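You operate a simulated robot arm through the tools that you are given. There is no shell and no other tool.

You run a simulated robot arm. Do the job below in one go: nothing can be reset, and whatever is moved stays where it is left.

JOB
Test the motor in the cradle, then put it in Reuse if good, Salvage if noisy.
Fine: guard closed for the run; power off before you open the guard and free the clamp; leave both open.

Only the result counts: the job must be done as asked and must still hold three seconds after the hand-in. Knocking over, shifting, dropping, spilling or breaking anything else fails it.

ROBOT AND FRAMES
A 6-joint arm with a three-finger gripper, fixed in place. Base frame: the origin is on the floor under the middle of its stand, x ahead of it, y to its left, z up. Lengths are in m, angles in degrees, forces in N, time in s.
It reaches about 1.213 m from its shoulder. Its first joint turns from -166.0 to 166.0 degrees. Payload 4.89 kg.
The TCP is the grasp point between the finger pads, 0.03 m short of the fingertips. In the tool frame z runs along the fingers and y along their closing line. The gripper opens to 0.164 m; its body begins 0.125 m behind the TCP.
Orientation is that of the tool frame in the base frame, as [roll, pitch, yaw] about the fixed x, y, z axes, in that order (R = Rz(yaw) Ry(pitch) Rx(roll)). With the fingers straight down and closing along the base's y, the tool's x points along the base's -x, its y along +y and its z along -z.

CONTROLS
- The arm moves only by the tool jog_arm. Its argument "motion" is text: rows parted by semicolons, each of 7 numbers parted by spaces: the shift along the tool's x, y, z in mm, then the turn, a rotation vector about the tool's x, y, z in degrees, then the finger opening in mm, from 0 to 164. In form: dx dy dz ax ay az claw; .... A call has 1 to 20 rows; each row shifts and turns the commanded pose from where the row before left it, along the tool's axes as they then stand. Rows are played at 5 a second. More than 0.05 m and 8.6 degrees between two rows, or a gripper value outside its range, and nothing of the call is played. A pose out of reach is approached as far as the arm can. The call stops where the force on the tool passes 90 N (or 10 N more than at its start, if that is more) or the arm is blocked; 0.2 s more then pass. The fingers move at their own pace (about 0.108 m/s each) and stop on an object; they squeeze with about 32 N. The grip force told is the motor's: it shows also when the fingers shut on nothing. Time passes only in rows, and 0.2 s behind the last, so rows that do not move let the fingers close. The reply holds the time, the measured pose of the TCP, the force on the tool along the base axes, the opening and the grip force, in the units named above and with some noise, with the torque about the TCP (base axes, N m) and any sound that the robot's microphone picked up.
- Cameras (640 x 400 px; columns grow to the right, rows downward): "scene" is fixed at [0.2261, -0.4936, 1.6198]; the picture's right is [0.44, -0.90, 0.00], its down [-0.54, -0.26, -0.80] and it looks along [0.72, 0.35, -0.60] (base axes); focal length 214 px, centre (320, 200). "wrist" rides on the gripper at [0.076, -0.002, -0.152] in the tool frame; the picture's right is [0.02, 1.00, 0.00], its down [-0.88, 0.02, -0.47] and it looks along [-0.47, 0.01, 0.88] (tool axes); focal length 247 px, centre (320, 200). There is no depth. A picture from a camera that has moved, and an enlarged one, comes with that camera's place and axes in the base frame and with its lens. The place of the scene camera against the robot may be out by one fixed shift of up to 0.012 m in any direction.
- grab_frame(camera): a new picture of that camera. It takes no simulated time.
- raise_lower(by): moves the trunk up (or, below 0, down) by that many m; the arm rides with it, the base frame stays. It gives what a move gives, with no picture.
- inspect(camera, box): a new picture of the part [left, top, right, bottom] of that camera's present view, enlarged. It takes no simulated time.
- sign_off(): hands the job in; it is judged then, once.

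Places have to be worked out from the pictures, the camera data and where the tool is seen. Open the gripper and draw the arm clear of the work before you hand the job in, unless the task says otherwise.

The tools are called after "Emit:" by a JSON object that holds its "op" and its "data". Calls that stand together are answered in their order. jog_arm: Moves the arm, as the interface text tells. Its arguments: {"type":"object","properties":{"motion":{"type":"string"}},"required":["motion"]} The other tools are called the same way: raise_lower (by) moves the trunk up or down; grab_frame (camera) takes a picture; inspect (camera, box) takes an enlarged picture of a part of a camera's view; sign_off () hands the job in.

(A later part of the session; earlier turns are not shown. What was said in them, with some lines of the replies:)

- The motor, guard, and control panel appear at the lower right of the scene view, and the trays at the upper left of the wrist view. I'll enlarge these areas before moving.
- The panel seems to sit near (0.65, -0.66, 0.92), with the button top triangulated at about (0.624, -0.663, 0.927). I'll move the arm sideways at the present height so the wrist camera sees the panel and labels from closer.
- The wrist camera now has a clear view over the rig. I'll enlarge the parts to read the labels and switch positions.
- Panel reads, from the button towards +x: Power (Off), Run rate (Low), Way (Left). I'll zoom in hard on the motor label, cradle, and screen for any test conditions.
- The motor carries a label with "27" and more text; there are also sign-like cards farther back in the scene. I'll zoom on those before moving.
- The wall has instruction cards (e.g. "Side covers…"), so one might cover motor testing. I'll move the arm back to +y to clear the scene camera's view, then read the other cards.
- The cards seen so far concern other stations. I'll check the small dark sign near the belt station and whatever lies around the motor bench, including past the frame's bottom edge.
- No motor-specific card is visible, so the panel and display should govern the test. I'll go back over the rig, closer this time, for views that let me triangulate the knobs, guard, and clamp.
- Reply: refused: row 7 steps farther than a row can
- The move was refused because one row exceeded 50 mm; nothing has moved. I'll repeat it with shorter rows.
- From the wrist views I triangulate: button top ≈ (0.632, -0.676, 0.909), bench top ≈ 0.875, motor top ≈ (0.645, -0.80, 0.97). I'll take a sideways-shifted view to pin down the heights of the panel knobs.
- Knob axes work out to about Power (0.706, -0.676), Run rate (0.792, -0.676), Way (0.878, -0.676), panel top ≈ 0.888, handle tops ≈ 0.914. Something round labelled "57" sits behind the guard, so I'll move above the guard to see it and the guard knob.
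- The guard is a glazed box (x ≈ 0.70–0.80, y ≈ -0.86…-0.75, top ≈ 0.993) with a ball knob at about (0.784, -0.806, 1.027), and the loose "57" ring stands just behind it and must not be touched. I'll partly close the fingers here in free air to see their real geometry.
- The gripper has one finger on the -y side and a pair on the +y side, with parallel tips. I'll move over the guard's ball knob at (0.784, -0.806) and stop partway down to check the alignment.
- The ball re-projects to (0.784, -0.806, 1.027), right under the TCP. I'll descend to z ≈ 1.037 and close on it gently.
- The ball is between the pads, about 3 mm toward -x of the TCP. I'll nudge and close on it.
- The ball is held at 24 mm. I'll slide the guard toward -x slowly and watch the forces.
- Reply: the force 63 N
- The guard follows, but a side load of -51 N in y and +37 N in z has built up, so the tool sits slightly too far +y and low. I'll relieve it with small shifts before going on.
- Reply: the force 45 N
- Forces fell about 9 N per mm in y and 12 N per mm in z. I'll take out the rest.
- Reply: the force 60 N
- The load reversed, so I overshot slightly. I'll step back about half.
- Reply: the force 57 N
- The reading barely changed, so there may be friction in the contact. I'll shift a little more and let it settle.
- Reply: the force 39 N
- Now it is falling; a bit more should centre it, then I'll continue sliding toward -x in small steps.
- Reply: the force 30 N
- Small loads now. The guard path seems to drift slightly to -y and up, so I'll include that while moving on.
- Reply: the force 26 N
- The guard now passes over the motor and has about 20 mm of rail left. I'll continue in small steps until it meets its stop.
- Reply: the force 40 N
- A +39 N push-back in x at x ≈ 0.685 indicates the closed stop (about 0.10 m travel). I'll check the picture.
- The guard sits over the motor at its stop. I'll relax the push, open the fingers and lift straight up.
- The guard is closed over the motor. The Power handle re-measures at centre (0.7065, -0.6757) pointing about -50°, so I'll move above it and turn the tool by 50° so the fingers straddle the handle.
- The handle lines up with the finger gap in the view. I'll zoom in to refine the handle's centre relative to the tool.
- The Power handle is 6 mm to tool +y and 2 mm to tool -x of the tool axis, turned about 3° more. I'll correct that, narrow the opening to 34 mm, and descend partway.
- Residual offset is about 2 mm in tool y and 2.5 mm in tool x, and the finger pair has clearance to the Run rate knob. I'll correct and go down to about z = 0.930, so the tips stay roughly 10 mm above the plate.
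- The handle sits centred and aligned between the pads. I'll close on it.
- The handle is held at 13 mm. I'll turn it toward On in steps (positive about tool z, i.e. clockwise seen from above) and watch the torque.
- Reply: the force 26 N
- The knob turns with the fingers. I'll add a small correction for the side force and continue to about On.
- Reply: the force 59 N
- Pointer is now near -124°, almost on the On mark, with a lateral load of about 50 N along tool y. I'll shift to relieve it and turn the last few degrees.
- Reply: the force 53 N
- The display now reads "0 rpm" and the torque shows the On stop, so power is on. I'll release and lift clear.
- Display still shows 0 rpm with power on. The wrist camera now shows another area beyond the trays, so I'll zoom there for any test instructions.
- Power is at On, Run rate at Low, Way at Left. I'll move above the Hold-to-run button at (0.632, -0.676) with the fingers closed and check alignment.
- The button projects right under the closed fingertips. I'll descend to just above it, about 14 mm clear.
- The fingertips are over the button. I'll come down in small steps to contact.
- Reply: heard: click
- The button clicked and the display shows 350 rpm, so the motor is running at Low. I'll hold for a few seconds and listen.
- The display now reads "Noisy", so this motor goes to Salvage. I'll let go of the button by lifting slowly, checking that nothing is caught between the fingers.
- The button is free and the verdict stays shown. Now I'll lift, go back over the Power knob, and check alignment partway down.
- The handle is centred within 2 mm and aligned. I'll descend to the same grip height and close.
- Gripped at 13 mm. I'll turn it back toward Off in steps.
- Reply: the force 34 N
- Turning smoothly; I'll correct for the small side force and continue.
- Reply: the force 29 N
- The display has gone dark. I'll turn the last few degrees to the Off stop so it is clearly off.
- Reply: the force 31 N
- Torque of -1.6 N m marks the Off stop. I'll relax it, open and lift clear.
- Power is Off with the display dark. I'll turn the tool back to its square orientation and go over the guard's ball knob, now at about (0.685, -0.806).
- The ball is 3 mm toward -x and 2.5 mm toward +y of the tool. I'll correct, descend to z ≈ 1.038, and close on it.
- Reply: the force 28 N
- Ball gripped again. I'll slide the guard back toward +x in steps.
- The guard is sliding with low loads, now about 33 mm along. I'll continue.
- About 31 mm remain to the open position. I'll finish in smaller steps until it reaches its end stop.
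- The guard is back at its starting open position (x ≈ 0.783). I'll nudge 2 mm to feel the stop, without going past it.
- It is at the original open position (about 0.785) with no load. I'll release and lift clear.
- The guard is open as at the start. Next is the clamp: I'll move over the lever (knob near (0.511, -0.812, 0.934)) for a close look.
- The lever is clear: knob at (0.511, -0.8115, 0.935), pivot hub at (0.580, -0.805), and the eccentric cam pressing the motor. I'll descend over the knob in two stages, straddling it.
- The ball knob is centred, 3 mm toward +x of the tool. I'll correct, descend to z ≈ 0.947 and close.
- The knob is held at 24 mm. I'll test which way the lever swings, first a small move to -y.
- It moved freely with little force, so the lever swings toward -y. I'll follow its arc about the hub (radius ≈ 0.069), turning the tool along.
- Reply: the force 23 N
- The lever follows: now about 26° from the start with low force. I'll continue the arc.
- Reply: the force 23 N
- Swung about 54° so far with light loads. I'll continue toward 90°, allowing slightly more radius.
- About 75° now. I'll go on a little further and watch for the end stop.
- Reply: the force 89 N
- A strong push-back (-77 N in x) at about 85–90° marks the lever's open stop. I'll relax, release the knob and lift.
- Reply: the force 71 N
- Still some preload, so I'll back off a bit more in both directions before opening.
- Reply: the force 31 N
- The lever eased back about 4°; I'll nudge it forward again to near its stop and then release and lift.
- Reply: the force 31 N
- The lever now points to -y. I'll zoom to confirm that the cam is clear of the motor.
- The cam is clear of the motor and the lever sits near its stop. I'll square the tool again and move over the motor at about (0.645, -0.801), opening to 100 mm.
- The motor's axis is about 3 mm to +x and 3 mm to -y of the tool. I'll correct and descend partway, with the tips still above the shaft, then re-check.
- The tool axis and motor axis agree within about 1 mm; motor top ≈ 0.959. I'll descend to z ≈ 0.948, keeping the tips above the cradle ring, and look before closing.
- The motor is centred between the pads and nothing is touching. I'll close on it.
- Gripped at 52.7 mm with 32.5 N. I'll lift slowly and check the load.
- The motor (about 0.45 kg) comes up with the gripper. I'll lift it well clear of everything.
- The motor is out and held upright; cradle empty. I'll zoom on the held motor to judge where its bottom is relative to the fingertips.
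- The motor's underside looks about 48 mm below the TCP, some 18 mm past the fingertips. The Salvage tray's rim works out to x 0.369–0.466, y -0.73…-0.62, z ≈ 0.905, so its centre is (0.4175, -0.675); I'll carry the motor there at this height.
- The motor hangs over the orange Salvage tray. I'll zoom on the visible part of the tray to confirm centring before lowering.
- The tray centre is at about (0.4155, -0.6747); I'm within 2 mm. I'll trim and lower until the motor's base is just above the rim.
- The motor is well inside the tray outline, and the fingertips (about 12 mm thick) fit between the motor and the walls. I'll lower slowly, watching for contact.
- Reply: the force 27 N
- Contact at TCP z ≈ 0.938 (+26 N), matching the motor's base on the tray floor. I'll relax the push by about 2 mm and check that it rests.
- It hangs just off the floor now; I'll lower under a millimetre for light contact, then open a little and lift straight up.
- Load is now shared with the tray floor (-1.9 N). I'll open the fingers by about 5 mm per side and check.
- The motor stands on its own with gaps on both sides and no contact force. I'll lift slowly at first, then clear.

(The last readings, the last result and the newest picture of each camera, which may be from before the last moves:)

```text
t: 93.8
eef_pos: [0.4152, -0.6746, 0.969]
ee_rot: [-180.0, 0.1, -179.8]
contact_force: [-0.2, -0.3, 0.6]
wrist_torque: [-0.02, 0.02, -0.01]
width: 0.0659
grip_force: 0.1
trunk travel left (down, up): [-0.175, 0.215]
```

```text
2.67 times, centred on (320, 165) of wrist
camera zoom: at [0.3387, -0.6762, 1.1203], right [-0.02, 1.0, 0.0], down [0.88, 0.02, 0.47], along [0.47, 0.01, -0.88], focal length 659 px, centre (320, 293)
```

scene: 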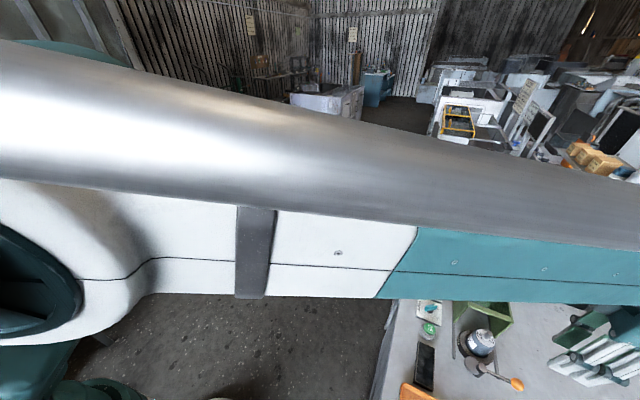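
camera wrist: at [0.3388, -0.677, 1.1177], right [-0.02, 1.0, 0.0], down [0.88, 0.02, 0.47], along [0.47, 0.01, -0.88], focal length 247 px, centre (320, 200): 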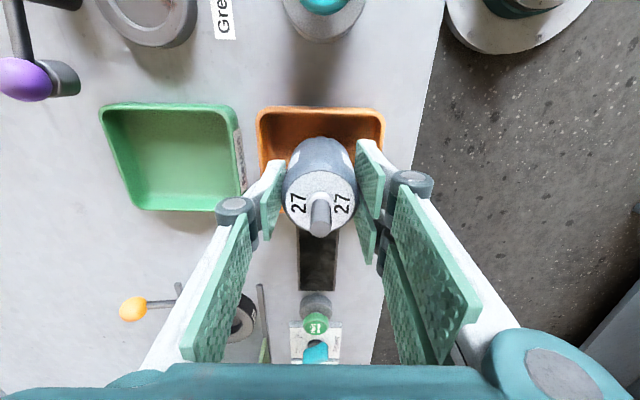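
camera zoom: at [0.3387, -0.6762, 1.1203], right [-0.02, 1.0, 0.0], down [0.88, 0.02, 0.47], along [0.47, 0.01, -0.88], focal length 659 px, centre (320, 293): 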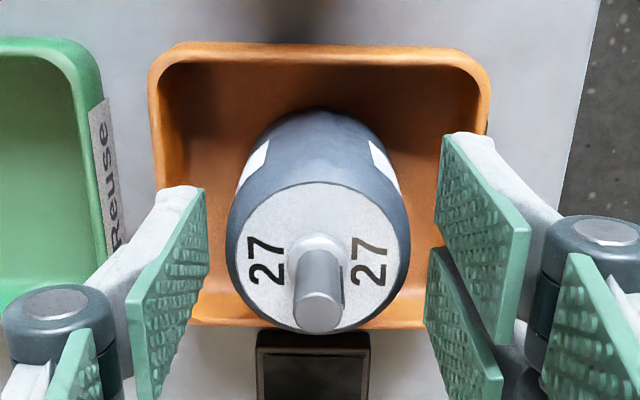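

The motor stays standing in the tray as the fingers rise. I'll lift clear and move away toward +y, then look over the whole rig.

Emit:
{"op": "jog_arm", "data": {"motion": "0 0 -25 0 0 0 70; 0 0 -40 0 0 0 80; 0 0 -45 0 0 0 90; 0 0 -45 0 0 0 100; 0 0 -45 0 0 0 100; 0 0 -45 0 0 0 100; 0 40 0 0 0 0 100; 0 45 0 0 0 0 100; 0 45 0 0 0 0 100; 0 45 0 0 0 0 100; 0 45 0 0 0 0 100; 0 45 0 0 0 0 100; 0 45 0 0 0 0 100; 0 0 0 0 0 0 100"}}

Emit:
{"op": "grab_frame", "data": {"camera": "wrist"}}

Emit:
{"op": "grab_frame", "data": {"camera": "scene"}}

Emit:
{"op": "inspect", "data": {"camera": "scene", "box": [380, 370, 600, 400]}}

```text
t: 96.8
eef_pos: [0.4256, -0.3737, 1.2112]
ee_rot: [-179.9, -0.1, -180.0]
contact_force: [0.6, 0.2, -0.4]
wrist_torque: [0.05, 0.03, 0.01]
width: 0.0998
grip_force: 0.0
trunk travel left (down, up): [-0.175, 0.215]
```

```text
taken
camera wrist: at [0.3494, -0.376, 1.3627], right [-0.02, 1.0, 0.0], down [0.88, 0.02, 0.47], along [0.47, 0.01, -0.88], focal length 247 px, centre (320, 200)
```

wrist: 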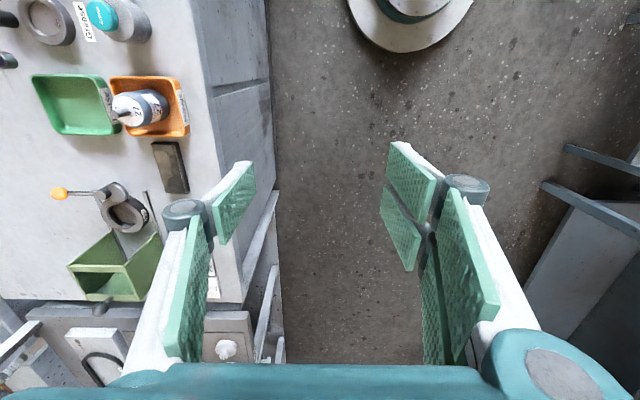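

```text
taken
```

scene: 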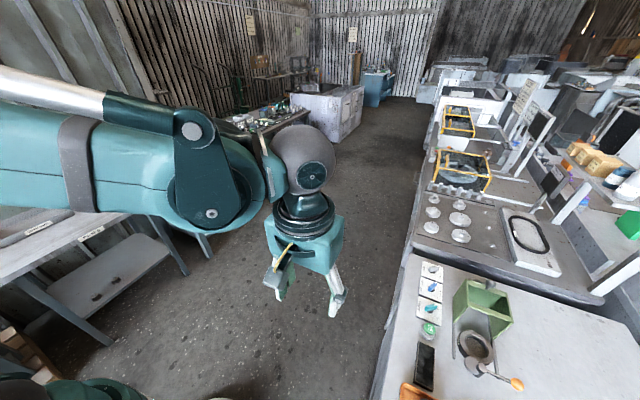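

```text
2.91 times, centred on (490, 385) of scene
camera zoom: at [0.2261, -0.4936, 1.6198], right [0.44, -0.9, 0.0], down [-0.54, -0.26, -0.8], along [0.72, 0.35, -0.6], focal length 624 px, centre (-174, -338)
```

zoom: 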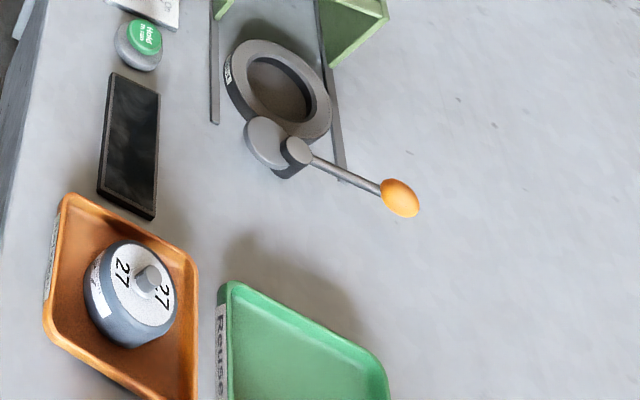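

The motor stands upright in the orange Salvage tray, the clamp lever is swung open and the cradle is empty. I'll take one last close look at the panel and guard.

Emit:
{"op": "inspect", "data": {"camera": "scene", "box": [395, 250, 535, 390]}}

Emit:
{"op": "inspect", "data": {"camera": "wrist", "box": [20, 60, 220, 200]}}

```text
2.86 times, centred on (465, 320) of scene
camera zoom: at [0.2261, -0.4936, 1.6198], right [0.44, -0.9, 0.0], down [-0.54, -0.26, -0.8], along [0.72, 0.35, -0.6], focal length 613 px, centre (-94, -143)
```

zoom: 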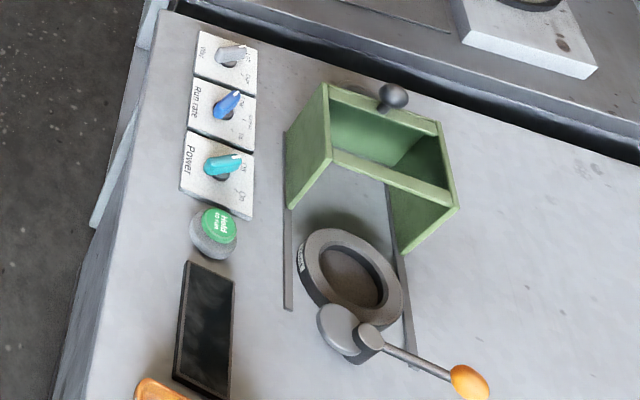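

```text
2.86 times, centred on (120, 130) of wrist
camera zoom: at [0.3494, -0.376, 1.3627], right [-0.02, 1.0, 0.0], down [0.88, 0.02, 0.47], along [0.47, 0.01, -0.88], focal length 706 px, centre (891, 400)
```

zoom: 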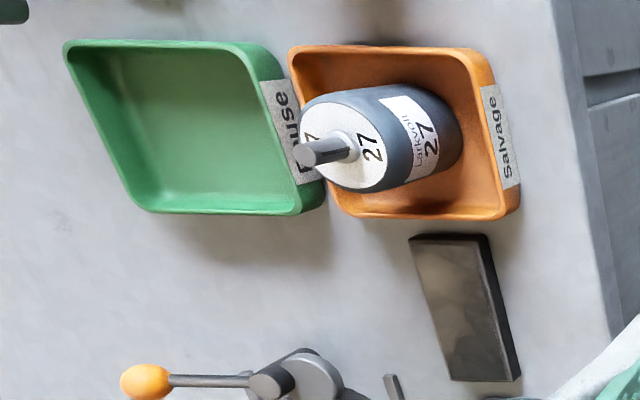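

Everything is as asked: the test read "Noisy", the motor is in the tray labelled Salvage, power is Off, guard and clamp are open, and the arm is clear with the gripper open. I'm handing the job in.

Emit:
{"op": "sign_off", "data": {}}

```text
The job is handed in.
```

Motor 27 tested **Noisy**, so I put it in the Salvage tray, where it is standing upright. The job is handed in.

- **Test run:** I closed the guard, switched the power on and held the run button for about 4 seconds. The run rate was Low and the direction (Way) Left, as I found them. The display showed 350 rpm, then "Noisy". I ran it only at that setting, because nothing around the bench called for another.
- **Order of steps:** I turned the power off before opening the guard and freeing the clamp.
- **How it was left:** The guard and clamp are both open, the power is off and the display is dark. The arm is clear of the bench with the gripper open. I saw nothing else knocked or moved.
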